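You operate a simulated robot arm through the tools that you are given. There is no shell and no other tool. Be economical: measure what you need, move in short steps, check, and stop when the job is done.

Carry out the task below with a simulated robot arm. There is one attempt and no reset: what you move stays moved.

Task
Switch the three breakers off, then lock out the bench isolator and try it.

Only the result counts: the job must be done as asked and must still hold three seconds after the hand-in. Knocking over, shifting, dropping, spilling or breaking anything else fails it.

Robot
A 7-joint arm with a two-finger parallel gripper, fixed in place. Base frame: the origin is at the foot of the arm, x ahead of it, y to its left, z up. Readings come in m, degrees, newtons and seconds.
Its first joint turns from -166.0 to 166.0 degrees. Payload 4.4 kg.
The TCP is the grasp point between the finger pads, 0.023 m short of the fingertips. In the tool frame z runs along the fingers and y along their closing line. The gripper opens to 0.094 m. The fingers are 0.038 m wide and 0.01 m thick; the gripper's body (0.054 by 0.096 m) begins 0.039 m behind the TCP.
Orientation is that of the tool frame in the base frame, as [roll, pitch, yaw] about the fixed x, y, z axes, in that order (R = Rz(yaw) Ry(pitch) Rx(roll)). With the fingers straight down and closing along the base's y, the tool's x points along the base's -x, its y along +y and its z along -z.

Tools
- The arm moves only by the tool step_arm. Its argument "series" is a list of rows, each a list of 3 entries, a list of its own where there are three numbers: the shift along the tool's x, y, z in units of 400 mm (1.0 is 400 mm), then the turn, a rotation vector about the tool's x, y, z in units of 120 degrees (1.0 is 120 degrees), then the opening in per cent of the stroke, from 0 (shut) to 100 (fully open). In form: [[[dx, dy, dz], [ax, ay, az], hand], ...]. A call has 1 to 10 rows; each row is the pose to reach, as a shift and turn from the pose commanded when the call began, along the tool's axes at that moment. A call with a number of a shift or a turn outside -1 to 1 is refused whole. Each row takes 0.2 s and may step no farther than 0.05 m and 8.6 degrees from the row before; otherwise, or with a gripper value out of range, the whole call is refused. Where a pose cannot be reached the arm comes as near as it can. A force on the tool above 90 N (or 10 N above the force at the start of the call, whichever is more), or a blocked arm, ends the call early, and 0.2 s more pass. The fingers move at their own pace (about 0.072 m/s each) and stop on an object; they squeeze with about 22 N. The grip force told is the motor's: it shows also when the fingers shut on nothing. Time passes only in rows, and 0.2 s behind the last, so rows that repeat a pose let the fingers close. It gives the time, the measured TCP pose, the force on the tool (base axes), the opening and the grip force at its end, in the units of the frame above (readings bear some noise).
- Cameras (640 x 400 px; columns grow to the right, rows downward): "scene" is fixed at [0.0506, -0.6515, 1.7072]; the picture's right is [0.94, -0.33, 0.00], its down [-0.15, -0.43, -0.89] and it looks along [0.29, 0.84, -0.46] (base axes); focal length 332 px, centre (320, 200). "wrist" rides on the gripper at [0.086, 0.016, -0.074] in the tool frame; the picture's right is [-0.18, 0.98, 0.00], its down [-0.58, -0.11, -0.81] and it looks along [-0.79, -0.15, 0.59] (tool axes); focal length 243 px, centre (320, 200). There is no depth. A picture from a camera that has moved, and an enlarged one, comes with that camera's place and axes in the base frame and with its lens. The place of the scene camera against the robot may be out by one fixed shift of up to 0.025 m in any direction.
- get_image(camera): a new picture of that camera. No time passes.
- close_up(camera, box): a new picture of the part [left, top, right, bottom] of that camera's present view, enlarged. No time passes.
- finish_job(): hands the job in; it is judged then, once.

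Go step by step. Nothing tells you positions but the pictures and the camera data: compare them with the known pose of the tool, close in by small moves and look again before you grip or let go. The budget is 120 turns and 76 pictures, counting those below and the enlarged ones. Unless the task says otherwise, let go and move clear before handing in, and close with one line.

The tools are called after "Request:" by a JSON object that holds its "fn" and its "kwargs". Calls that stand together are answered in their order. step_arm: Moves the arm, as the interface text tells. Its arguments: {"type":"object","properties":{"series":{"type":"array","items":{"type":"array"}}},"required":["series"]} The other tools are called the same way: get_image (camera) takes a picture; close_up (camera, box) takes an enlarged picture of a part of a camera's view; finish_job () hands the job in.

At the start:

```text
clock: 0.0
position: [0.4837, 0.3795, 1.3354]
orientation: [-179.9, 0.1, -180.0]
contact_force: [0.5, -0.2, 0.2]
gripper_width: 0.0941
grasp_force: 0.1
```

scene: 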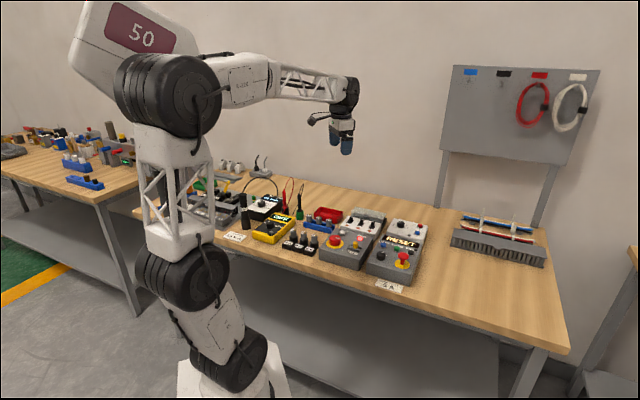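
wrist: 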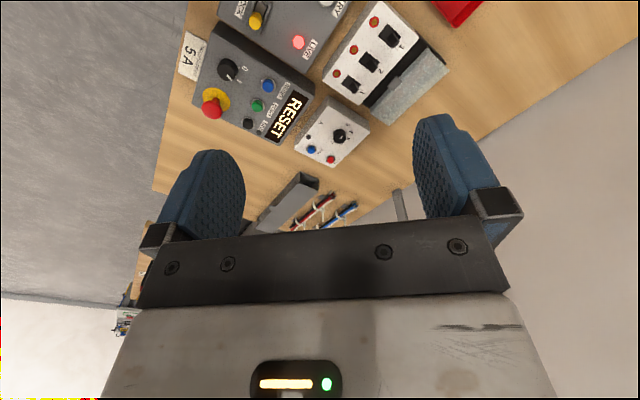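

I see a bench with several boxes: a breaker panel with three rockers/toggles (1, 2, 3), isolator-like boxes and others. I'll enlarge the views to read labels.

Request:
{"fn": "close_up", "kwargs": {"camera": "scene", "box": [220, 170, 440, 300]}}

Request:
{"fn": "close_up", "kwargs": {"camera": "wrist", "box": [170, 0, 490, 200]}}

Request:
{"fn": "close_up", "kwargs": {"camera": "scene", "box": [310, 200, 430, 275]}}

```text
2.91 times, centred on (330, 235) of scene
camera zoom: at [0.0506, -0.6515, 1.7072], right [0.94, -0.33, 0.0], down [-0.15, -0.43, -0.89], along [0.29, 0.84, -0.46], focal length 967 px, centre (291, 98)
```

zoom: 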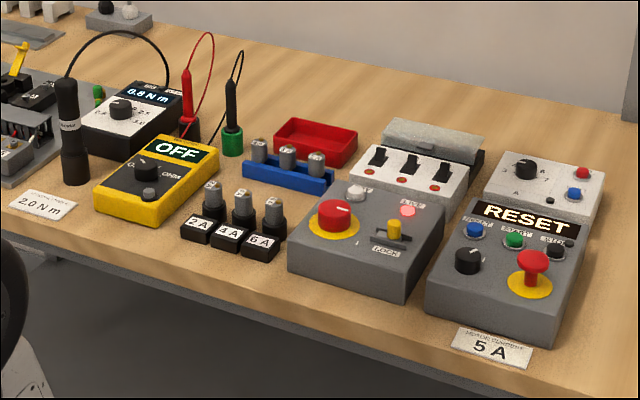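

```text
2.00 times, centred on (330, 100) of wrist
camera zoom: at [0.3957, 0.3955, 1.4102], right [0.18, 0.98, 0.0], down [0.58, -0.11, 0.81], along [0.79, -0.15, -0.59], focal length 485 px, centre (300, 400)
```

zoom: 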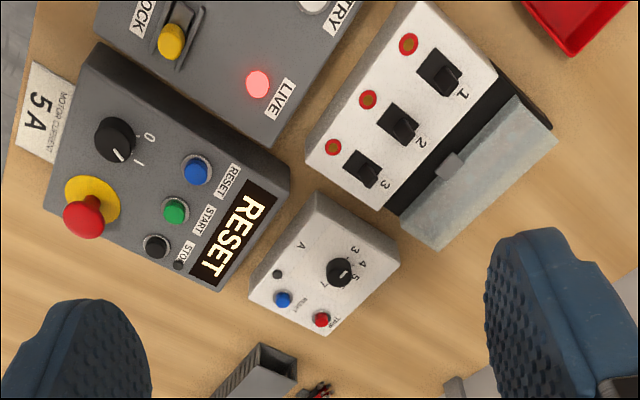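

```text
5.33 times, centred on (370, 238) of scene
camera zoom: at [0.0506, -0.6515, 1.7072], right [0.94, -0.33, 0.0], down [-0.15, -0.43, -0.89], along [0.29, 0.84, -0.46], focal length 1772 px, centre (53, 0)
```

zoom: 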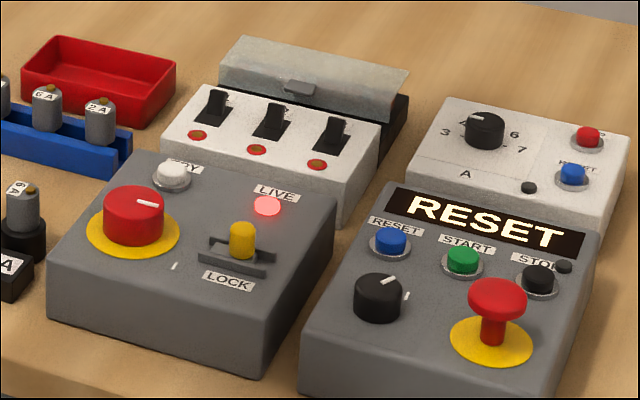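

The right grey box is a motor starter. The left grey box, with the red knob, TRY, LOCK and LIVE, should be the isolator, and behind it is the three-toggle breaker box. I'll move closer for a better view.

Request:
{"fn": "step_arm", "kwargs": {"series": [[[0.03, 0.01, 0.07], [0, 0, 0], 0], [[0.05, 0.02, 0.15], [0, 0, 0], 0], [[0.06, 0.04, 0.23], [0, 0, 0], 0], [[0.06, 0.05, 0.3], [0, 0, 0], 0], [[0.06, 0.05, 0.3], [0, 0, 0], 0]]}}

Request:
{"fn": "get_image", "kwargs": {"camera": "wrist"}}

Request:
{"fn": "close_up", "kwargs": {"camera": "scene", "box": [310, 200, 430, 275]}}

```text
clock: 1.2
position: [0.4605, 0.3992, 1.2171]
orientation: [180.0, 0.1, -180.0]
contact_force: [0.5, -0.3, 0.4]
gripper_width: 0.0002
grasp_force: 22.4
```

```text
70 pictures are left
camera wrist: at [0.3738, 0.4155, 1.2909], right [0.18, 0.98, 0.0], down [0.58, -0.11, 0.81], along [0.79, -0.15, -0.59], focal length 243 px, centre (320, 200)
```

wrist: 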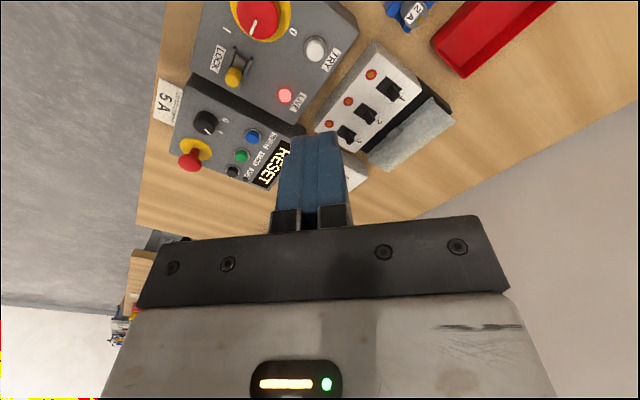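

```text
5.33 times, centred on (370, 238) of scene
camera zoom: at [0.0506, -0.6515, 1.7072], right [0.94, -0.33, 0.0], down [-0.15, -0.43, -0.89], along [0.29, 0.84, -0.46], focal length 1772 px, centre (53, 0)
```

zoom: 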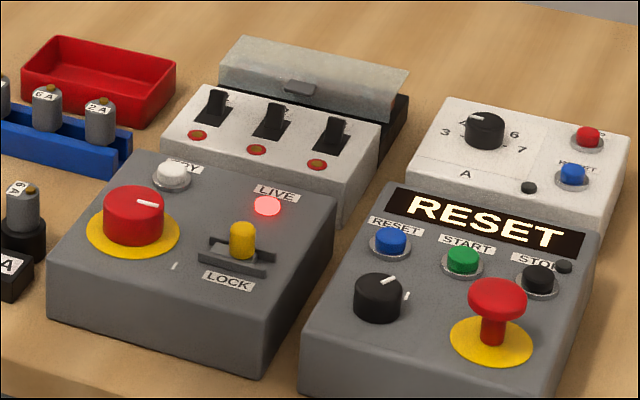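

The isolator is now mostly in view, so I'm enlarging it to read the knob pointer and the toggle positions.

Request:
{"fn": "close_up", "kwargs": {"camera": "wrist", "box": [190, 0, 350, 100]}}

Request:
{"fn": "close_up", "kwargs": {"camera": "wrist", "box": [300, 40, 460, 160]}}

```text
4.00 times, centred on (270, 50) of wrist
camera zoom: at [0.3738, 0.4155, 1.2909], right [0.18, 0.98, 0.0], down [0.58, -0.11, 0.81], along [0.79, -0.15, -0.59], focal length 970 px, centre (520, 800)
```

zoom: 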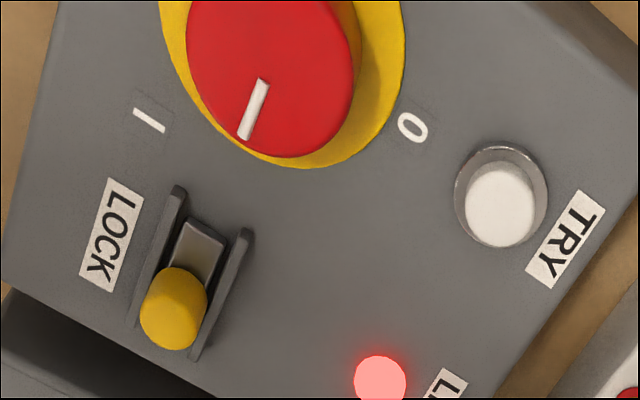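

```text
3.33 times, centred on (380, 100) of wrist
camera zoom: at [0.3738, 0.4155, 1.2909], right [0.18, 0.98, 0.0], down [0.58, -0.11, 0.81], along [0.79, -0.15, -0.59], focal length 809 px, centre (120, 533)
```

zoom: 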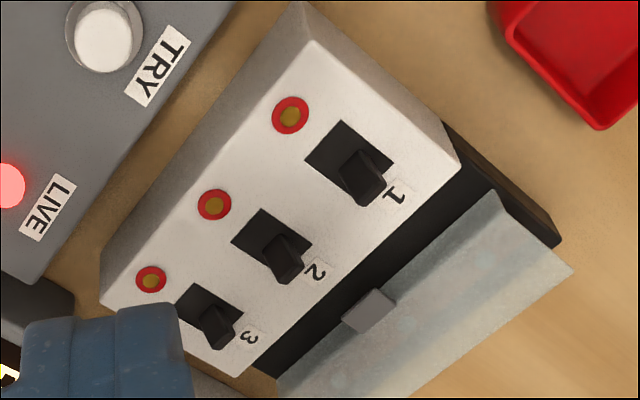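

The toggles all lean back towards their numbers, and the knob is only partly visible. I'm backing the camera away so the isolator is in the centre.

Request:
{"fn": "step_arm", "kwargs": {"series": [[[0.1, -0.04, 0], [0, 0, 0], 0], [[0.2, -0.1, 0], [0, 0, 0], 0], [[0.3, -0.15, 0], [0, 0, 0], 0], [[0.32, -0.17, 0], [0, 0, 0], 0]]}}

Request:
{"fn": "get_image", "kwargs": {"camera": "wrist"}}

Request:
{"fn": "close_up", "kwargs": {"camera": "wrist", "box": [200, 20, 400, 145]}}

```text
clock: 2.2
position: [0.3309, 0.3294, 1.216]
orientation: [-180.0, 0.0, 180.0]
contact_force: [-0.1, -0.7, 0.1]
gripper_width: 0.0001
grasp_force: 21.4
```

```text
66 pictures are left
camera wrist: at [0.2446, 0.347, 1.2908], right [0.18, 0.98, 0.0], down [0.58, -0.11, 0.81], along [0.79, -0.15, -0.59], focal length 243 px, centre (320, 200)
```

wrist: 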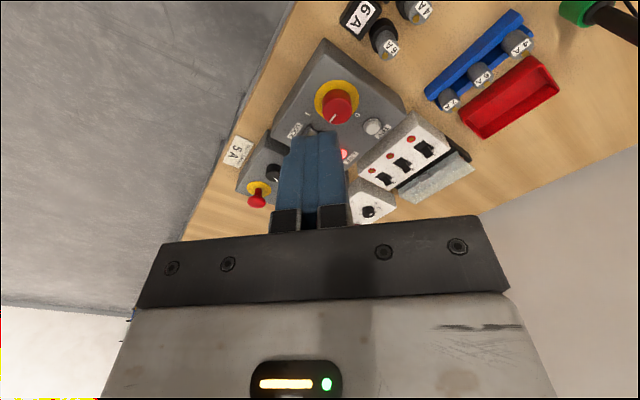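

```text
3.20 times, centred on (300, 82) of wrist
camera zoom: at [0.2446, 0.347, 1.2908], right [0.18, 0.98, 0.0], down [0.58, -0.11, 0.81], along [0.79, -0.15, -0.59], focal length 776 px, centre (384, 576)
```

zoom: 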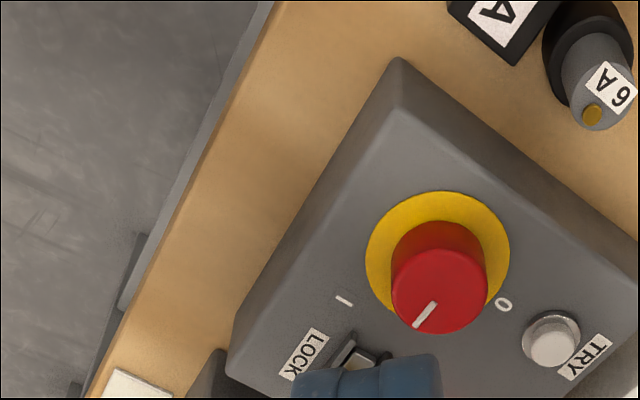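

The breaker row and the isolator both run along about -41° in the base frame. The levers lean away from the operator, so "off" should be towards the operator. I'll turn the tool 41.5° to line up with the boxes and hover above the breakers.

Request:
{"fn": "step_arm", "kwargs": {"series": [[[-0.09, 0.04, 0.03], [0, 0, 0.05], 0], [[-0.19, 0.08, 0.06], [0, 0, 0.1], 0], [[-0.28, 0.12, 0.09], [0, 0, 0.15], 0], [[-0.37, 0.16, 0.12], [0, 0, 0.2], 0], [[-0.46, 0.2, 0.15], [0, 0, 0.25], 0], [[-0.55, 0.24, 0.18], [0, 0, 0.3], 0], [[-0.62, 0.28, 0.21], [0, 0, 0.346], 0], [[-0.62, 0.28, 0.21], [0, 0, 0.346], 0]]}}

Request:
{"fn": "get_image", "kwargs": {"camera": "wrist"}}

Request:
{"fn": "get_image", "kwargs": {"camera": "scene"}}

```text
clock: 4.0
position: [0.5779, 0.4412, 1.1305]
orientation: [-180.0, 0.1, 138.4]
contact_force: [-0.3, 0.4, 0.4]
gripper_width: 0.0
grasp_force: 22.0
```

```text
64 pictures are left
camera wrist: at [0.5248, 0.5109, 1.2058], right [0.79, 0.61, 0.0], down [0.36, -0.47, 0.81], along [0.49, -0.64, -0.59], focal length 243 px, centre (320, 200)
```

wrist: 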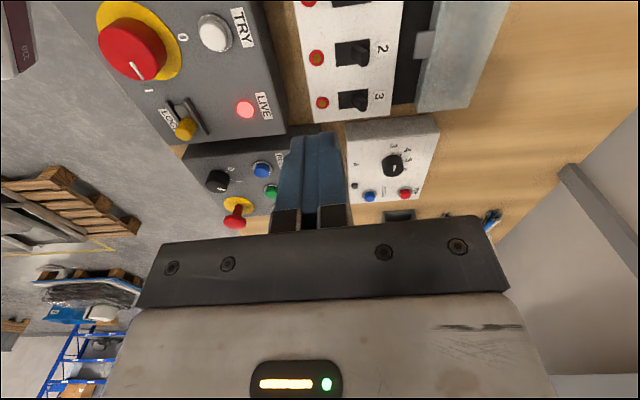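

```text
63 pictures are left
```

scene: 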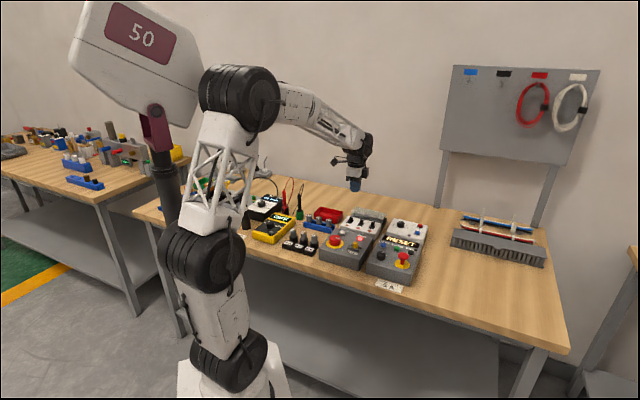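

Triangulation puts the breaker slots at about (0.577, 0.480), (0.612, 0.447) and (0.645, 0.412), with the row running along -45°. I'm lowering to a hover just behind lever 1 to check heights.

Request:
{"fn": "step_arm", "kwargs": {"series": [[[0.02, 0.05, 0.05], [0, 0, 0.01], 0], [[0.04, 0.1, 0.1], [0, 0, 0.02], 0], [[0.062, 0.145, 0.17], [0, 0, 0.028], 0], [[0.062, 0.145, 0.2], [0, 0, 0.028], 0], [[0.062, 0.145, 0.2], [0, 0, 0.028], 0]]}}

Request:
{"fn": "get_image", "kwargs": {"camera": "wrist"}}

Request:
{"fn": "close_up", "kwargs": {"camera": "scene", "box": [310, 175, 430, 250]}}

```text
clock: 5.2
position: [0.5985, 0.5004, 1.0513]
orientation: [-180.0, 0.0, 135.1]
contact_force: [0.4, -0.4, -0.3]
gripper_width: 0.0
grasp_force: 21.7
```

```text
62 pictures are left
camera wrist: at [0.5486, 0.5744, 1.1248], right [0.82, 0.57, 0.0], down [0.34, -0.49, 0.81], along [0.46, -0.66, -0.59], focal length 243 px, centre (320, 200)
```

wrist: 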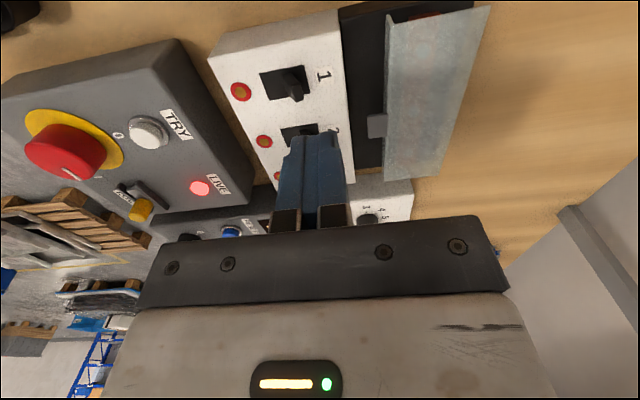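

```text
5.33 times, centred on (370, 212) of scene
camera zoom: at [0.0506, -0.6515, 1.7072], right [0.94, -0.33, 0.0], down [-0.15, -0.43, -0.89], along [0.29, 0.84, -0.46], focal length 1772 px, centre (53, 133)
```

zoom: 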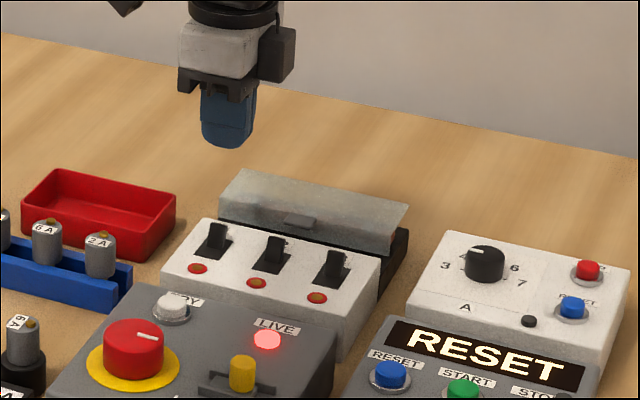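

The readings agree on the breaker panel at z≈0.95, with the lid low and clear. I'm descending 5 cm behind lever 1 and checking again.

Request:
{"fn": "step_arm", "kwargs": {"series": [[[0, 0, 0.06], [0, 0, 0], 0], [[0, 0, 0.1], [0, 0, 0], 0], [[0, 0, 0.1], [0, 0, 0], 0]]}}

Request:
{"fn": "get_image", "kwargs": {"camera": "wrist"}}

Request:
{"fn": "close_up", "kwargs": {"camera": "scene", "box": [330, 185, 402, 230]}}

```text
clock: 6.0
position: [0.5977, 0.5012, 1.0114]
orientation: [179.9, 0.0, 135.1]
contact_force: [0.4, -0.6, -0.5]
gripper_width: 0.0
grasp_force: 22.0
```

```text
60 pictures are left
camera wrist: at [0.5487, 0.575, 1.0857], right [0.82, 0.57, 0.0], down [0.34, -0.49, 0.81], along [0.46, -0.66, -0.59], focal length 243 px, centre (320, 200)
```

wrist: 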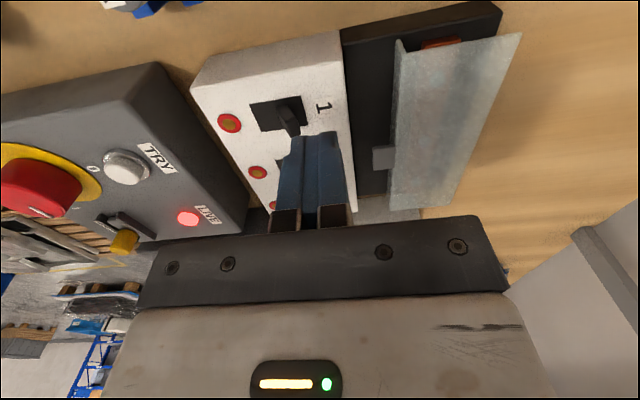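

```text
8.89 times, centred on (366, 208) of scene
camera zoom: at [0.0506, -0.6515, 1.7072], right [0.94, -0.33, 0.0], down [-0.15, -0.43, -0.89], along [0.29, 0.84, -0.46], focal length 2954 px, centre (-89, 133)
```

zoom: 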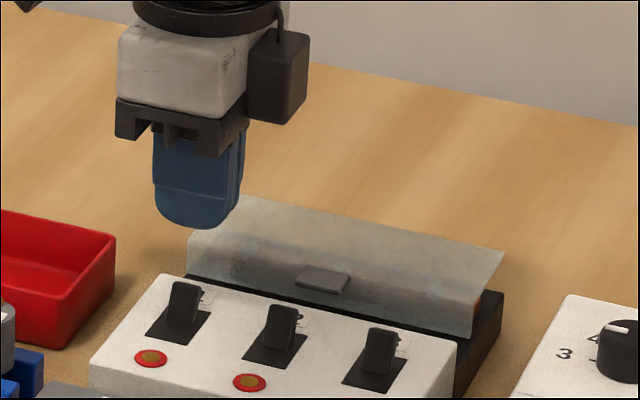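

The fingertips are at z≈0.988 and the panel at about 0.946. I'm going down in two small steps.

Request:
{"fn": "step_arm", "kwargs": {"series": [[[0, 0, 0.03], [0, 0, 0], 0], [[0, 0, 0.055], [0, 0, 0], 0], [[0, 0, 0.055], [0, 0, 0], 0]]}}

Request:
{"fn": "get_image", "kwargs": {"camera": "wrist"}}

Request:
{"fn": "close_up", "kwargs": {"camera": "scene", "box": [330, 185, 402, 230]}}

```text
clock: 6.8
position: [0.5989, 0.5036, 0.9904]
orientation: [-179.9, -0.1, 135.1]
contact_force: [0.5, 0.0, 0.1]
gripper_width: 0.0
grasp_force: 22.3
```

```text
58 pictures are left
camera wrist: at [0.5484, 0.5755, 1.0643], right [0.82, 0.57, 0.0], down [0.34, -0.49, 0.81], along [0.46, -0.66, -0.59], focal length 243 px, centre (320, 200)
```

wrist: 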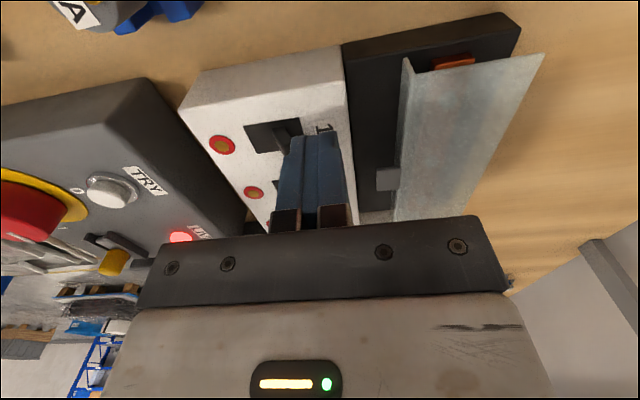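

```text
8.89 times, centred on (366, 208) of scene
camera zoom: at [0.0506, -0.6515, 1.7072], right [0.94, -0.33, 0.0], down [-0.15, -0.43, -0.89], along [0.29, 0.84, -0.46], focal length 2954 px, centre (-89, 133)
```

zoom: 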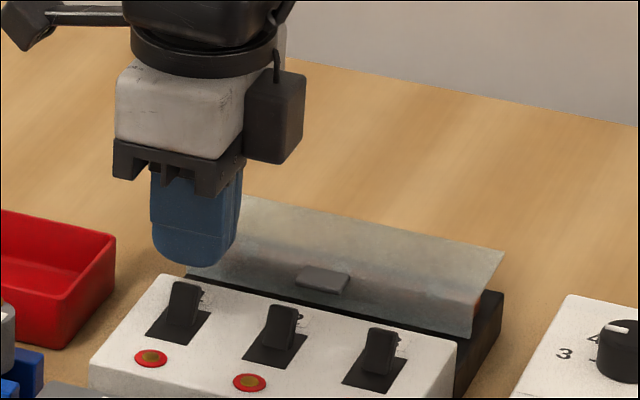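

The finger is behind lever 1 with its tips at z≈0.967. I'm dropping about 9 mm and pushing slowly towards the operator side.

Request:
{"fn": "step_arm", "kwargs": {"series": [[[-0.012, 0, 0.023], [0, 0, 0], 0], [[-0.012, -0.02, 0.023], [0, 0, 0], 0], [[-0.012, -0.04, 0.023], [0, 0, 0], 0], [[-0.012, -0.055, 0.023], [0, 0, 0], 0], [[-0.012, -0.055, 0.023], [0, 0, 0], 0]]}}

Request:
{"fn": "get_image", "kwargs": {"camera": "wrist"}}

Request:
{"fn": "close_up", "kwargs": {"camera": "scene", "box": [330, 185, 402, 230]}}

```text
clock: 8.0
position: [0.5856, 0.4829, 0.9797]
orientation: [179.9, 0.1, 135.1]
contact_force: [0.1, -0.1, -0.5]
gripper_width: 0.0
grasp_force: 22.5
```

```text
56 pictures are left
camera wrist: at [0.5357, 0.5563, 1.0546], right [0.82, 0.57, 0.0], down [0.34, -0.49, 0.81], along [0.46, -0.66, -0.59], focal length 243 px, centre (320, 200)
```

wrist: 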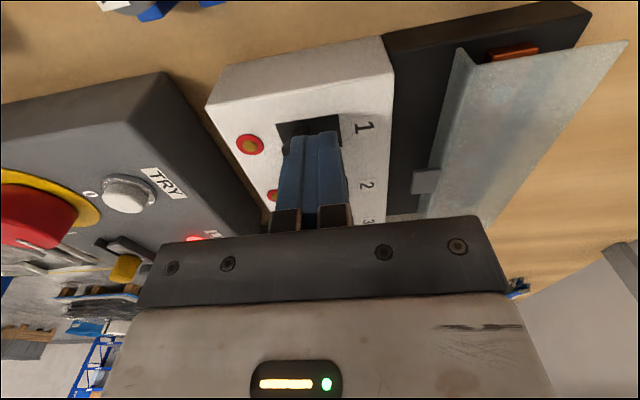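

```text
8.89 times, centred on (366, 208) of scene
camera zoom: at [0.0506, -0.6515, 1.7072], right [0.94, -0.33, 0.0], down [-0.15, -0.43, -0.89], along [0.29, 0.84, -0.46], focal length 2954 px, centre (-89, 133)
```

zoom: 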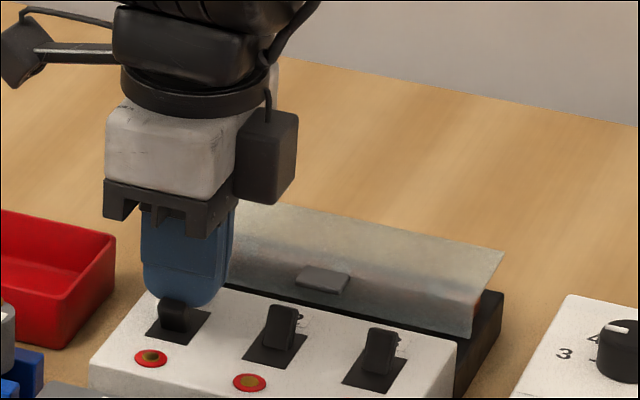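

Lever 1 is moving forward, so I'm continuing the push about 12 mm further.

Request:
{"fn": "step_arm", "kwargs": {"series": [[[0, -0.015, 0], [0, 0, 0], 0], [[0, -0.032, 0], [0, 0, 0], 0], [[0, -0.032, 0], [0, 0, 0], 0], [[0, 0.04, 0], [0, 0, 0], 0], [[0, 0.04, -0.05], [0, 0, 0], 0], [[0, 0.04, -0.08], [0, 0, 0], 0]]}}

Request:
{"fn": "get_image", "kwargs": {"camera": "wrist"}}

Request:
{"fn": "close_up", "kwargs": {"camera": "scene", "box": [330, 185, 402, 230]}}

```text
clock: 8.5
position: [0.5844, 0.483, 0.981]
orientation: [179.4, 0.1, 135.2]
contact_force: [17.1, 16.9, -3.0]
gripper_width: 0.0002
grasp_force: 21.9
stopped in row 2: the force on the tool passed its limit (the readings are from after the stop); the commanded pose is now the measured one
```

```text
54 pictures are left
camera wrist: at [0.5339, 0.5547, 1.0562], right [0.82, 0.57, 0.01], down [0.33, -0.49, 0.81], along [0.46, -0.66, -0.59], focal length 243 px, centre (320, 200)
```

wrist: 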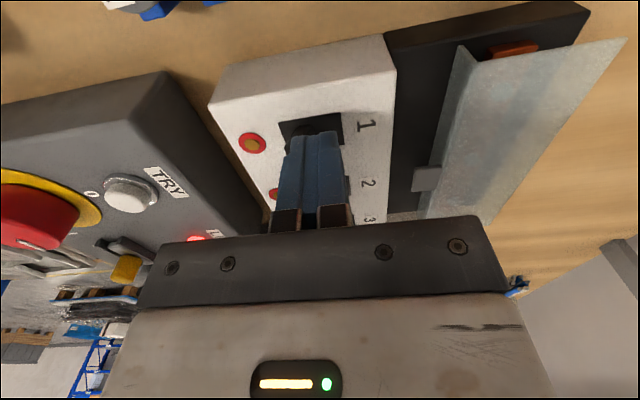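

```text
8.89 times, centred on (366, 208) of scene
camera zoom: at [0.0506, -0.6515, 1.7072], right [0.94, -0.33, 0.0], down [-0.15, -0.43, -0.89], along [0.29, 0.84, -0.46], focal length 2954 px, centre (-89, 133)
```

zoom: 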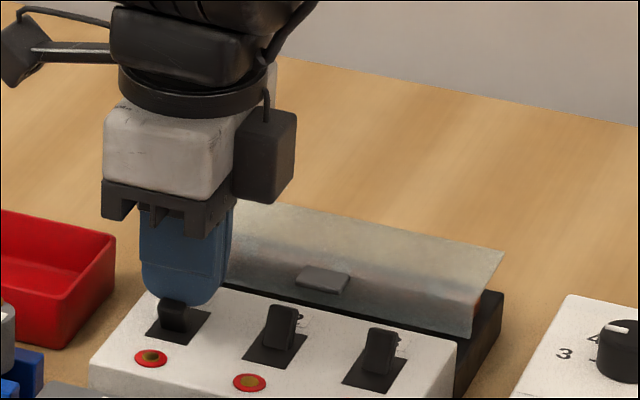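

The force limit tripped, so the lever is probably at its stop. I'm backing off and lifting to look.

Request:
{"fn": "step_arm", "kwargs": {"series": [[[0, 0.05, 0], [0, 0, 0], 0], [[0, 0.06, -0.05], [0, 0, 0], 0], [[0, 0.06, -0.12], [0, 0, 0], 0], [[0, 0.06, -0.12], [0, 0, 0], 0]]}}

Request:
{"fn": "close_up", "kwargs": {"camera": "wrist", "box": [160, 40, 400, 190]}}

Request:
{"fn": "close_up", "kwargs": {"camera": "scene", "box": [330, 185, 402, 230]}}

```text
clock: 9.5
position: [0.6019, 0.4987, 1.029]
orientation: [179.4, 0.0, 135.1]
contact_force: [0.5, 0.5, 0.2]
gripper_width: 0.0
grasp_force: 22.3
```

```text
2.67 times, centred on (280, 115) of wrist
camera zoom: at [0.5522, 0.5718, 1.1036], right [0.82, 0.57, 0.01], down [0.33, -0.49, 0.81], along [0.46, -0.66, -0.59], focal length 647 px, centre (427, 427)
```

zoom: 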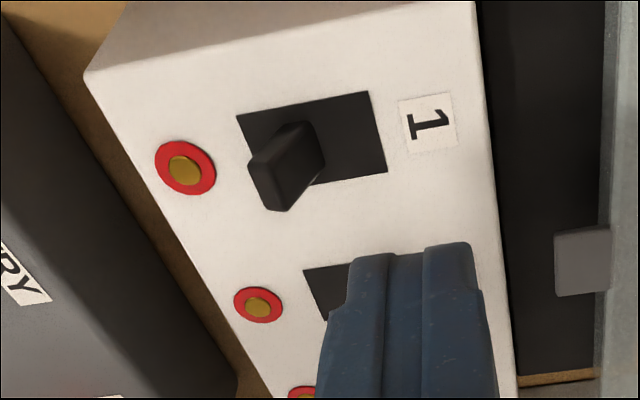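

```text
8.89 times, centred on (366, 208) of scene
camera zoom: at [0.0506, -0.6515, 1.7072], right [0.94, -0.33, 0.0], down [-0.15, -0.43, -0.89], along [0.29, 0.84, -0.46], focal length 2954 px, centre (-89, 133)
```

zoom: 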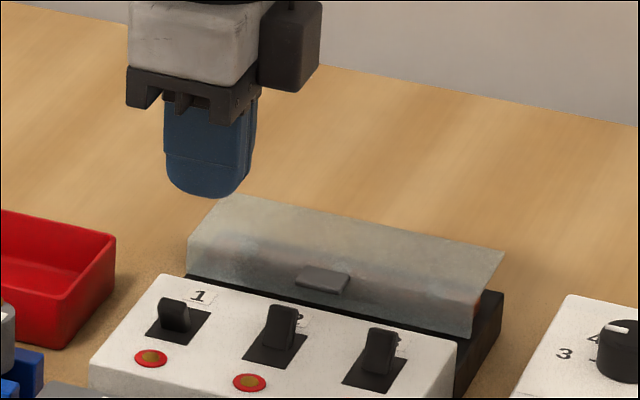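

Lever 1 has flipped. I'm repeating the same motion for lever 2, 48 mm along the row.

Request:
{"fn": "step_arm", "kwargs": {"series": [[[-0.06, 0.014, 0], [0, 0, 0], 0], [[-0.12, 0.014, 0.02], [0, 0, 0], 0], [[-0.12, 0.014, 0.08], [0, 0, 0], 0], [[-0.12, 0.014, 0.122], [0, 0, 0], 0], [[-0.12, -0.01, 0.122], [0, 0, 0], 0], [[-0.12, -0.03, 0.122], [0, 0, 0], 0], [[-0.12, -0.045, 0.122], [0, 0, 0], 0], [[-0.12, -0.058, 0.122], [0, 0, 0], 0], [[-0.12, -0.058, 0.122], [0, 0, 0], 0]]}}

Request:
{"fn": "close_up", "kwargs": {"camera": "scene", "box": [330, 185, 402, 230]}}

```text
clock: 11.5
position: [0.6197, 0.4482, 0.9811]
orientation: [179.5, 0.0, 135.1]
contact_force: [2.5, 3.1, -0.2]
gripper_width: 0.0004
grasp_force: 22.0
```

```text
8.89 times, centred on (366, 208) of scene
camera zoom: at [0.0506, -0.6515, 1.7072], right [0.94, -0.33, 0.0], down [-0.15, -0.43, -0.89], along [0.29, 0.84, -0.46], focal length 2954 px, centre (-89, 133)
```

zoom: 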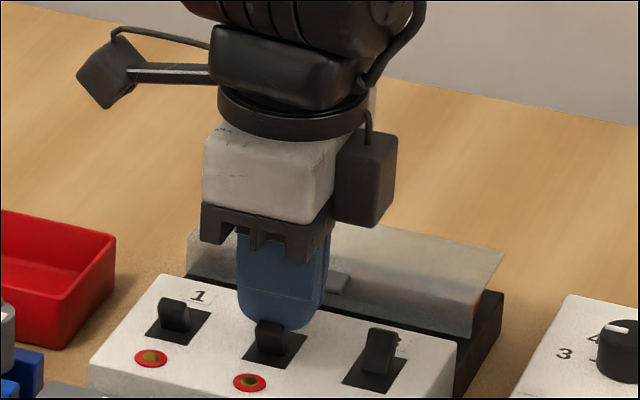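

Lever 2 is down against its stop. Now the same for lever 3.

Request:
{"fn": "step_arm", "kwargs": {"series": [[[0, 0.035, 0], [0, 0, 0], 0], [[0, 0.07, -0.03], [0, 0, 0], 0], [[-0.02, 0.072, -0.1], [0, 0, 0], 0], [[-0.12, 0.072, -0.1], [0, 0, 0], 0], [[-0.12, 0.072, -0.04], [0, 0, 0], 0], [[-0.12, 0.072, 0], [0, 0, 0], 0], [[-0.12, 0.05, 0], [0, 0, 0], 0], [[-0.12, 0.03, 0], [0, 0, 0], 0], [[-0.12, 0.012, 0], [0, 0, 0], 0], [[-0.12, 0.0, 0], [0, 0, 0], 0]]}}

Request:
{"fn": "close_up", "kwargs": {"camera": "scene", "box": [330, 185, 402, 230]}}

```text
clock: 13.7
position: [0.6527, 0.4158, 0.9828]
orientation: [179.5, 0.1, 135.1]
contact_force: [1.4, 3.4, 0.4]
gripper_width: 0.0001
grasp_force: 22.0
```

```text
8.89 times, centred on (366, 208) of scene
camera zoom: at [0.0506, -0.6515, 1.7072], right [0.94, -0.33, 0.0], down [-0.15, -0.43, -0.89], along [0.29, 0.84, -0.46], focal length 2954 px, centre (-89, 133)
```

zoom: 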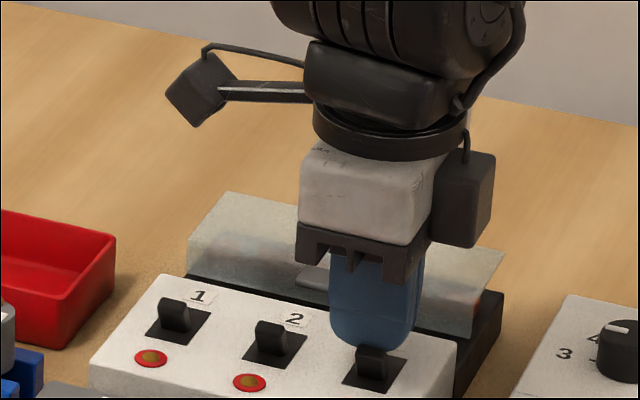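

All three levers are forward. I'm retreating and moving above the red isolator knob, estimated at (0.452, 0.334) with its top at z≈0.98, and opening the gripper on the way.

Request:
{"fn": "step_arm", "kwargs": {"series": [[[0, 0.05, 0], [0, 0, 0], 0], [[0, 0.07, -0.08], [0, 0, 0], 0], [[0, 0.07, -0.18], [0, 0, 0], 0], [[0.02, -0.02, -0.25], [0, 0, 0], 0], [[0.06, -0.13, -0.25], [0, 0, 0], 20], [[0.1, -0.24, -0.25], [0, 0, 0], 40], [[0.14, -0.35, -0.25], [0, 0, 0], 70], [[0.18, -0.44, -0.25], [0, 0, 0], 70], [[0.21, -0.498, -0.25], [0, 0, 0], 70], [[0.21, -0.498, -0.25], [0, 0, 0], 70]]}}

Request:
{"fn": "get_image", "kwargs": {"camera": "wrist"}}

Request:
{"fn": "close_up", "kwargs": {"camera": "scene", "box": [310, 185, 430, 260]}}

```text
clock: 15.9
position: [0.4495, 0.3296, 1.0795]
orientation: [179.6, 0.0, 135.1]
contact_force: [0.1, 0.6, -0.4]
gripper_width: 0.0657
grasp_force: 0.1
```

```text
48 pictures are left
camera wrist: at [0.3992, 0.4032, 1.1531], right [0.82, 0.57, 0.01], down [0.33, -0.49, 0.81], along [0.46, -0.66, -0.59], focal length 243 px, centre (320, 200)
```

wrist: 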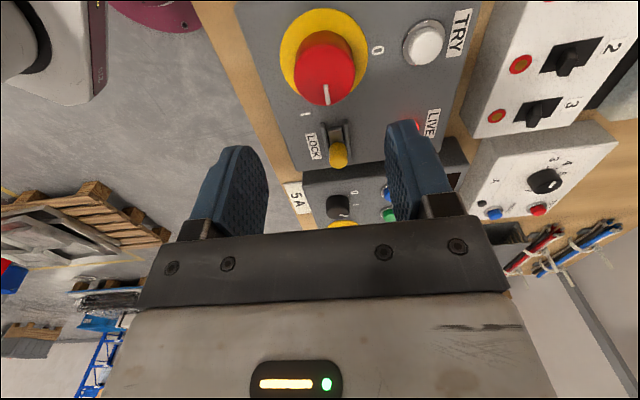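

```text
5.33 times, centred on (370, 222) of scene
camera zoom: at [0.0506, -0.6515, 1.7072], right [0.94, -0.33, 0.0], down [-0.15, -0.43, -0.89], along [0.29, 0.84, -0.46], focal length 1772 px, centre (53, 80)
```

zoom: 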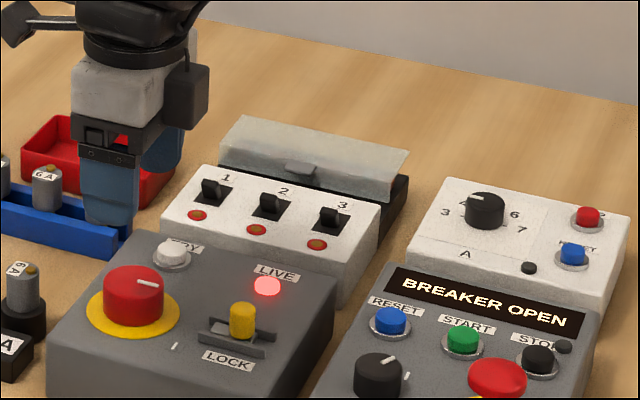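

The panel now shows "BREAKER OPEN". The knob centre is confirmed at (0.451, 0.335), with the pointer towards box-right and 0 about 90° anticlockwise. I'm descending around the knob.

Request:
{"fn": "step_arm", "kwargs": {"series": [[[0.007, 0.012, 0.06], [0, 0, 0], 70], [[0.007, 0.012, 0.12], [0, 0, 0], 70], [[0.007, 0.012, 0.18], [0, 0, 0], 70], [[0.007, 0.012, 0.18], [0, 0, 0], 70]]}}

Request:
{"fn": "get_image", "kwargs": {"camera": "wrist"}}

Request:
{"fn": "close_up", "kwargs": {"camera": "scene", "box": [310, 200, 390, 250]}}

```text
clock: 16.9
position: [0.454, 0.3349, 1.0073]
orientation: [179.6, 0.1, 135.1]
contact_force: [-0.1, -0.2, -0.8]
gripper_width: 0.066
grasp_force: 0.1
```

```text
46 pictures are left
camera wrist: at [0.4037, 0.4091, 1.082], right [0.82, 0.57, 0.01], down [0.33, -0.49, 0.81], along [0.46, -0.66, -0.59], focal length 243 px, centre (320, 200)
```

wrist: 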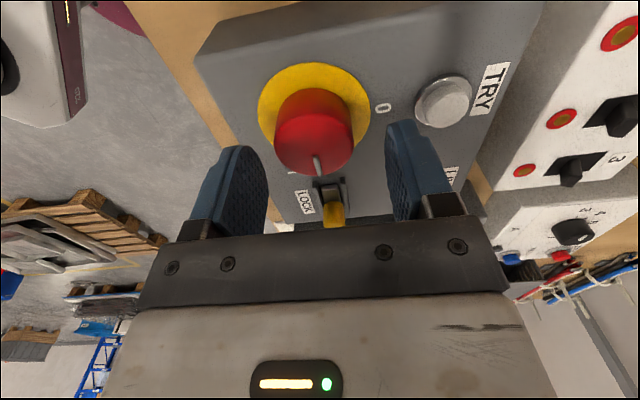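

```text
8.00 times, centred on (350, 225) of scene
camera zoom: at [0.0506, -0.6515, 1.7072], right [0.94, -0.33, 0.0], down [-0.15, -0.43, -0.89], along [0.29, 0.84, -0.46], focal length 2658 px, centre (80, 0)
```

zoom: 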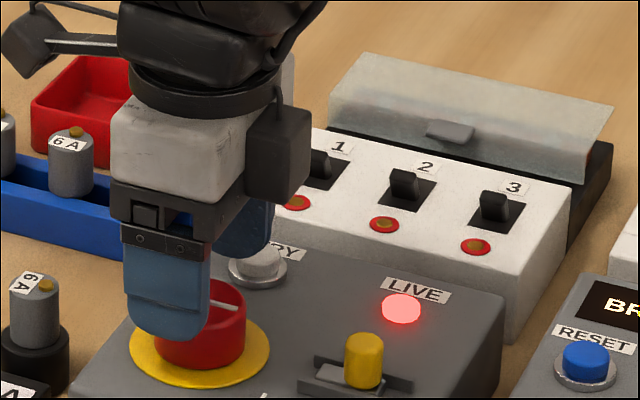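

Well aligned, apart from a 3 mm correction. I'm descending to grip height and closing on the knob.

Request:
{"fn": "step_arm", "kwargs": {"series": [[[0, -0.008, 0.03], [0, 0, 0], 70], [[0, -0.008, 0.058], [0, 0, 0], 70], [[0, -0.008, 0.058], [0, 0, 0], 30], [[0, -0.008, 0.058], [0, 0, 0], 30], [[0, -0.008, 0.058], [0, 0, 0], 30]]}}

Request:
{"fn": "get_image", "kwargs": {"camera": "wrist"}}

```text
clock: 18.1
position: [0.4523, 0.3339, 0.9848]
orientation: [179.6, 0.0, 135.1]
contact_force: [-10.1, -12.5, 2.8]
gripper_width: 0.0435
grasp_force: 44.4
```

```text
44 pictures are left
camera wrist: at [0.4012, 0.4064, 1.0588], right [0.82, 0.57, 0.01], down [0.33, -0.49, 0.81], along [0.46, -0.66, -0.59], focal length 243 px, centre (320, 200)
```

wrist: 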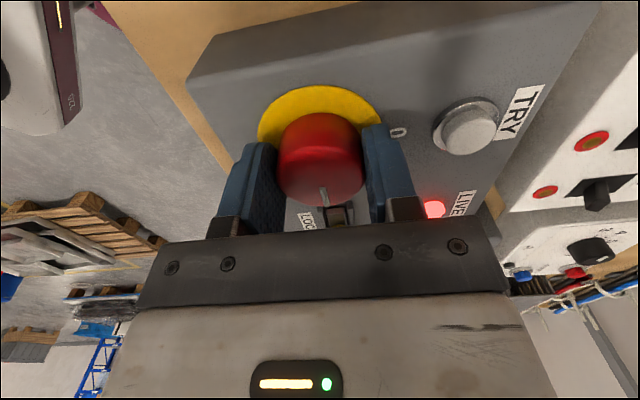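

I have the knob gripped, 43.5 mm wide. I'm turning it anticlockwise in small steps, relaxing the side force slightly.

Request:
{"fn": "step_arm", "kwargs": {"series": [[[0, -0.004, 0], [0, 0, -0.05], 30], [[0, -0.004, 0], [0, 0, -0.115], 30], [[0, -0.004, 0], [0, 0, -0.18], 30], [[0, -0.004, 0], [0, 0, -0.245], 30], [[0, -0.004, 0], [0, 0, -0.31], 30], [[0, -0.004, 0], [0, 0, -0.375], 30], [[0, -0.004, 0], [0, 0, -0.375], 30]]}}

Request:
{"fn": "get_image", "kwargs": {"camera": "wrist"}}

```text
clock: 19.7
position: [0.4494, 0.3318, 0.9842]
orientation: [179.7, 0.3, -179.8]
contact_force: [-7.3, -63.4, 37.3]
gripper_width: 0.0435
grasp_force: 45.4
```

```text
43 pictures are left
camera wrist: at [0.3631, 0.3488, 1.058], right [0.18, 0.98, 0.01], down [0.58, -0.11, 0.81], along [0.8, -0.14, -0.59], focal length 243 px, centre (320, 200)
```

wrist: 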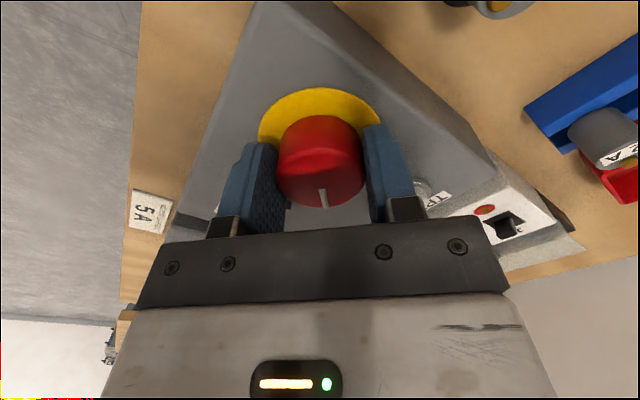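

The knob is following at 45°, but side force has built up. I'm relaxing it by a few millimetres before continuing.

Request:
{"fn": "step_arm", "kwargs": {"series": [[[0, -0.005, -0.003], [0, 0, 0], 30], [[0, -0.008, -0.006], [0, 0, 0], 30], [[0, -0.008, -0.006], [0, 0, 0], 30]]}}

```text
clock: 20.5
position: [0.4501, 0.3319, 0.9862]
orientation: [179.7, 0.2, -179.8]
contact_force: [3.1, 55.2, -31.7]
gripper_width: 0.0436
grasp_force: 45.0
```

The force reversed sign, so I'll set it halfway.

Request:
{"fn": "step_arm", "kwargs": {"series": [[[0, 0.0037, 0.0028], [0, 0, 0], 30], [[0, 0.0037, 0.0028], [0, 0, 0], 30]]}}

```text
clock: 21.1
position: [0.45, 0.3316, 0.9847]
orientation: [179.7, 0.4, -180.0]
contact_force: [-11.0, 26.4, 0.1]
gripper_width: 0.0436
grasp_force: 44.7
```

The force is now small. I'm continuing the turn by another 25° and checking.

Request:
{"fn": "step_arm", "kwargs": {"series": [[[0, 0.0015, 0], [0, 0, -0.05], 30], [[0, 0.0015, 0], [0, 0, -0.11], 30], [[0, 0.0015, 0], [0, 0, -0.17], 30], [[0, 0.0015, 0], [0, 0, -0.21], 30], [[0, 0.0015, 0], [0, 0, -0.21], 30]]}}

Request:
{"fn": "close_up", "kwargs": {"camera": "scene", "box": [310, 200, 390, 250]}}

Request:
{"fn": "get_image", "kwargs": {"camera": "wrist"}}

```text
clock: 22.3
position: [0.4501, 0.3325, 0.9853]
orientation: [179.9, 0.5, -154.6]
contact_force: [32.4, -78.3, 18.6]
gripper_width: 0.0435
grasp_force: 45.1
```

```text
8.00 times, centred on (350, 225) of scene
camera zoom: at [0.0506, -0.6515, 1.7072], right [0.94, -0.33, 0.0], down [-0.15, -0.43, -0.89], along [0.29, 0.84, -0.46], focal length 2658 px, centre (80, 0)
```

zoom: 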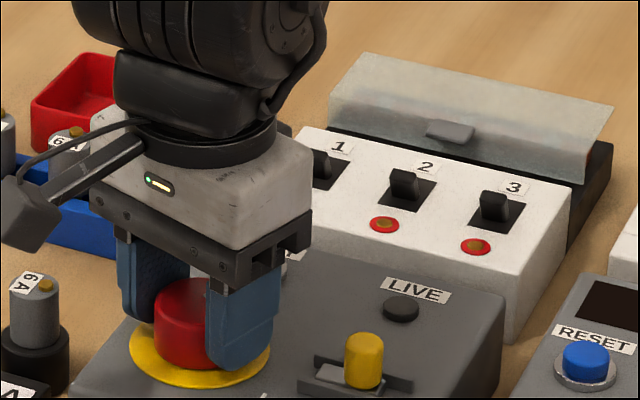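

```text
41 pictures are left
camera wrist: at [0.3652, 0.3097, 1.0586], right [-0.25, 0.97, 0.0], down [0.57, 0.15, 0.81], along [0.78, 0.21, -0.59], focal length 243 px, centre (320, 200)
```

wrist: 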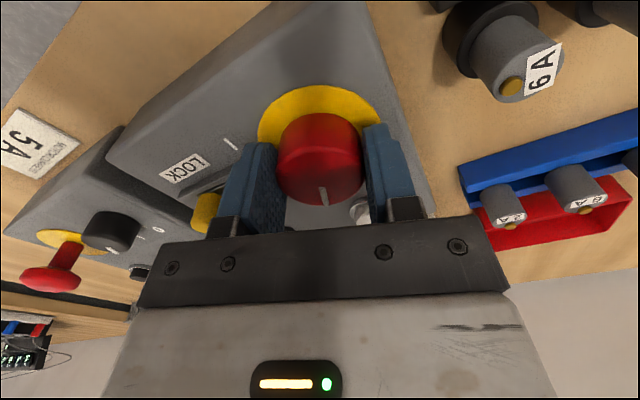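

The LIVE lamp and the starter display are off. I'm relaxing the side force and finishing the remaining ~20° to 0.

Request:
{"fn": "step_arm", "kwargs": {"series": [[[0, -0.0045, 0], [0, 0, 0], 30], [[0, -0.0045, 0], [0, 0, -0.04], 30], [[0, -0.0045, 0], [0, 0, -0.09], 30], [[0, -0.0045, 0], [0, 0, -0.14], 30], [[0, -0.0045, 0], [0, 0, -0.16], 30], [[0, -0.0045, 0], [0, 0, -0.16], 30]]}}

Request:
{"fn": "get_image", "kwargs": {"camera": "wrist"}}

```text
clock: 23.7
position: [0.4509, 0.3311, 0.9853]
orientation: [-180.0, 0.4, -135.4]
contact_force: [11.2, -14.7, -3.2]
gripper_width: 0.0434
grasp_force: 44.8
```

```text
40 pictures are left
camera wrist: at [0.3779, 0.2823, 1.0586], right [-0.56, 0.83, 0.0], down [0.49, 0.33, 0.81], along [0.67, 0.45, -0.59], focal length 243 px, centre (320, 200)
```

wrist: 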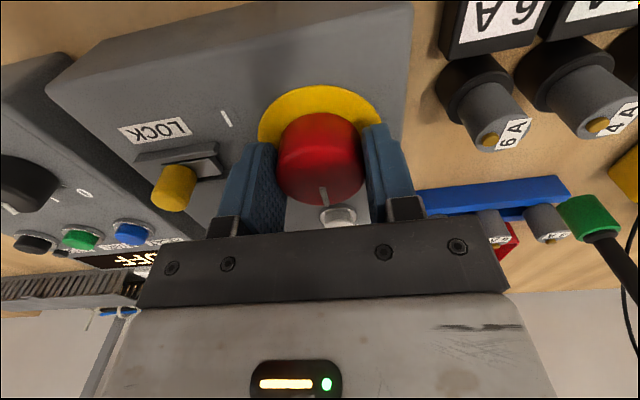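

The pointer has turned 90°, towards 0 and TRY. I'm opening, lifting and looking.

Request:
{"fn": "step_arm", "kwargs": {"series": [[[0, 0, 0], [0, 0, 0], 68], [[0, 0, 0], [0, 0, 0], 68], [[0, 0, -0.08], [0, 0, 0], 68], [[0, 0, -0.18], [0, 0, 0], 68], [[0.05, 0, -0.26], [0, 0, 0], 40], [[0.1, 0, -0.3], [0, 0, 0], 0], [[0.1, 0, -0.3], [0, 0, 0], 0]]}}

Request:
{"fn": "get_image", "kwargs": {"camera": "wrist"}}

Request:
{"fn": "close_up", "kwargs": {"camera": "scene", "box": [310, 200, 430, 275]}}

```text
clock: 25.3
position: [0.4197, 0.3029, 1.1051]
orientation: [-180.0, 0.4, -135.5]
contact_force: [-0.3, -0.4, -0.5]
gripper_width: 0.0
grasp_force: 22.6
```

```text
39 pictures are left
camera wrist: at [0.347, 0.254, 1.1784], right [-0.56, 0.83, 0.0], down [0.49, 0.33, 0.81], along [0.67, 0.45, -0.58], focal length 243 px, centre (320, 200)
```

wrist: 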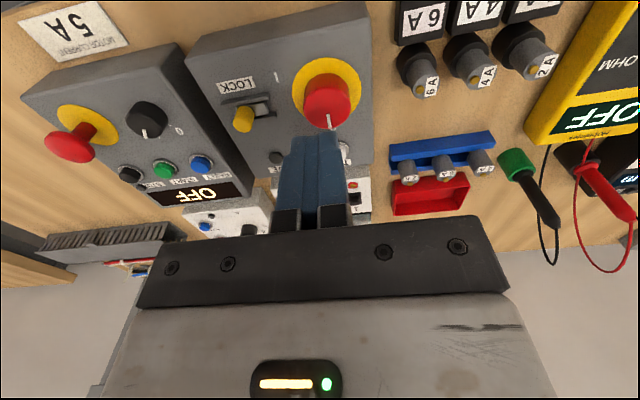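

```text
5.33 times, centred on (370, 238) of scene
camera zoom: at [0.0506, -0.6515, 1.7072], right [0.94, -0.33, 0.0], down [-0.15, -0.43, -0.89], along [0.29, 0.84, -0.46], focal length 1772 px, centre (53, 0)
```

zoom: 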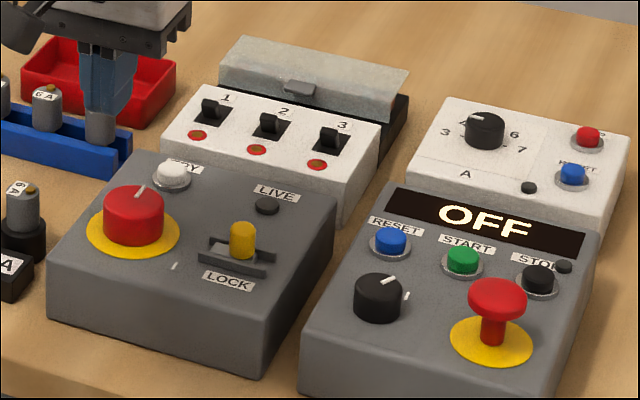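

The lamp is off and the knob is at 0. I'm enlarging the LOCK slider to see which way it travels.

Request:
{"fn": "close_up", "kwargs": {"camera": "wrist", "box": [200, 60, 360, 160]}}

Request:
{"fn": "close_up", "kwargs": {"camera": "scene", "box": [340, 235, 372, 255]}}

```text
4.00 times, centred on (280, 110) of wrist
camera zoom: at [0.347, 0.254, 1.1784], right [-0.56, 0.83, 0.0], down [0.49, 0.33, 0.81], along [0.67, 0.45, -0.58], focal length 970 px, centre (480, 560)
```

zoom: 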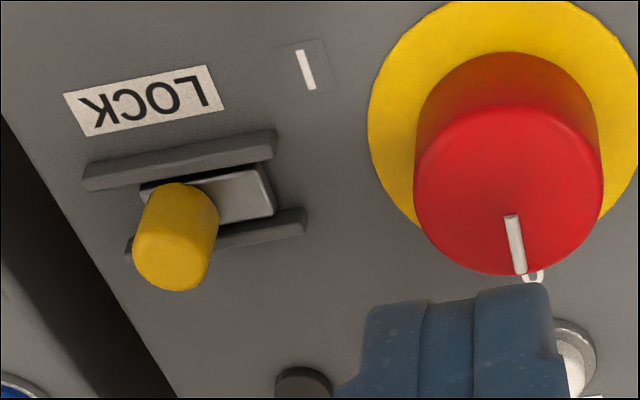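

```text
16.00 times, centred on (356, 245) of scene
camera zoom: at [0.0506, -0.6515, 1.7072], right [0.94, -0.33, 0.0], down [-0.15, -0.43, -0.89], along [0.29, 0.84, -0.46], focal length 5317 px, centre (-256, -520)
```

zoom: 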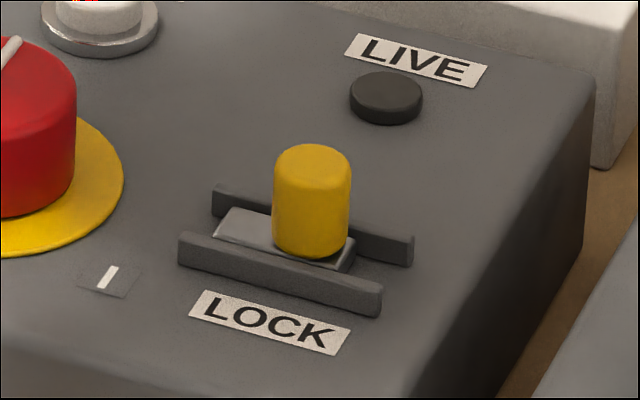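

The yellow post is at about (0.5135, 0.2745), at the knob-remote end of its bolt, so locking should mean sliding it towards the knob. I'm moving to its far side, above it.

Request:
{"fn": "step_arm", "kwargs": {"series": [[[-0.03, -0.075, 0.02], [0, 0, 0], 0], [[-0.06, -0.15, 0.04], [0, 0, 0], 0], [[-0.09, -0.225, 0.08], [0, 0, 0], 0], [[-0.118, -0.291, 0.14], [0, 0, 0], 0], [[-0.118, -0.291, 0.19], [0, 0, 0], 0], [[-0.118, -0.291, 0.19], [0, 0, 0], 0]]}}

Request:
{"fn": "get_image", "kwargs": {"camera": "wrist"}}

Request:
{"fn": "close_up", "kwargs": {"camera": "scene", "box": [325, 215, 397, 260]}}

```text
clock: 26.7
position: [0.5353, 0.2529, 1.0279]
orientation: [-179.9, 0.5, -135.5]
contact_force: [0.0, -0.5, 0.3]
gripper_width: 0.0
grasp_force: 21.9
```

```text
35 pictures are left
camera wrist: at [0.4621, 0.2052, 1.1016], right [-0.56, 0.83, 0.0], down [0.49, 0.33, 0.81], along [0.67, 0.45, -0.59], focal length 243 px, centre (320, 200)
```

wrist: 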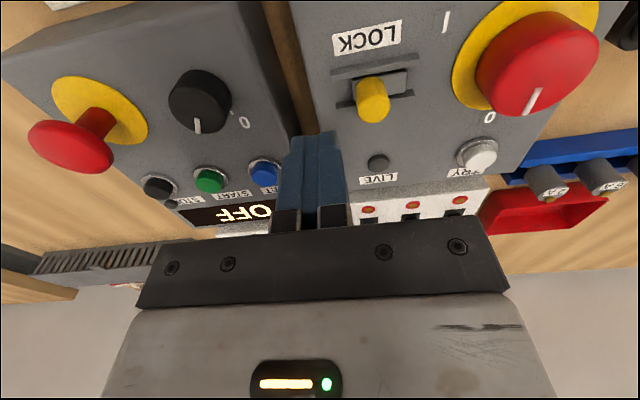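

```text
8.89 times, centred on (361, 238) of scene
camera zoom: at [0.0506, -0.6515, 1.7072], right [0.94, -0.33, 0.0], down [-0.15, -0.43, -0.89], along [0.29, 0.84, -0.46], focal length 2954 px, centre (-44, -133)
```

zoom: 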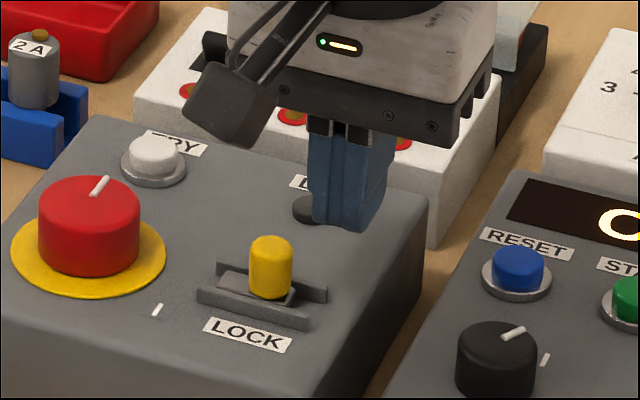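

Aligned about 3 cm beyond the post. I'm lowering to 0.989, which puts the tips just above the rails, and starting the push towards the knob.

Request:
{"fn": "step_arm", "kwargs": {"series": [[[0, 0, 0.05], [0, 0, 0], 0], [[0, 0, 0.096], [0, 0, 0], 0], [[0, 0.02, 0.096], [0, 0, 0], 0], [[0, 0.035, 0.096], [0, 0, 0], 0], [[0, 0.05, 0.096], [0, 0, 0], 0], [[0, 0.06, 0.096], [0, 0, 0], 0], [[0, 0.06, 0.096], [0, 0, 0], 0]]}}

Request:
{"fn": "get_image", "kwargs": {"camera": "wrist"}}

Request:
{"fn": "close_up", "kwargs": {"camera": "scene", "box": [325, 215, 397, 260]}}

```text
clock: 28.3
position: [0.5191, 0.271, 0.99]
orientation: [-180.0, 0.5, -135.5]
contact_force: [2.0, 0.0, -1.1]
gripper_width: 0.0
grasp_force: 21.8
```

```text
33 pictures are left
camera wrist: at [0.4462, 0.2222, 1.0642], right [-0.56, 0.83, 0.0], down [0.49, 0.33, 0.81], along [0.67, 0.45, -0.59], focal length 243 px, centre (320, 200)
```

wrist: 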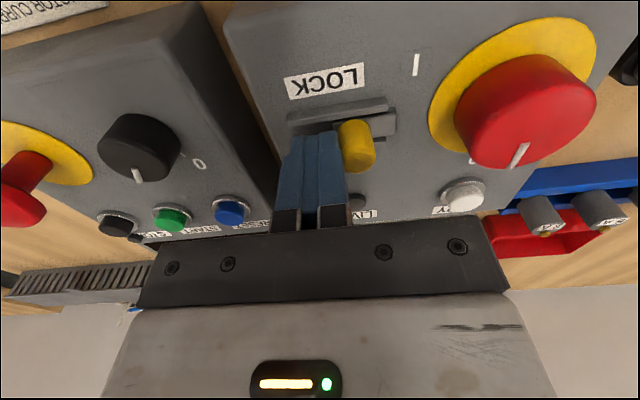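

```text
8.89 times, centred on (361, 238) of scene
camera zoom: at [0.0506, -0.6515, 1.7072], right [0.94, -0.33, 0.0], down [-0.15, -0.43, -0.89], along [0.29, 0.84, -0.46], focal length 2954 px, centre (-44, -133)
```

zoom: 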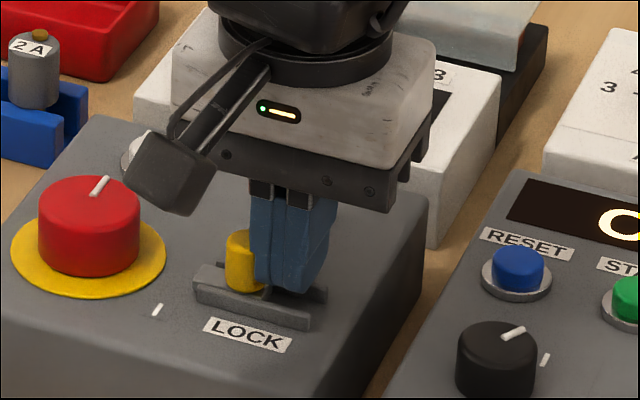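

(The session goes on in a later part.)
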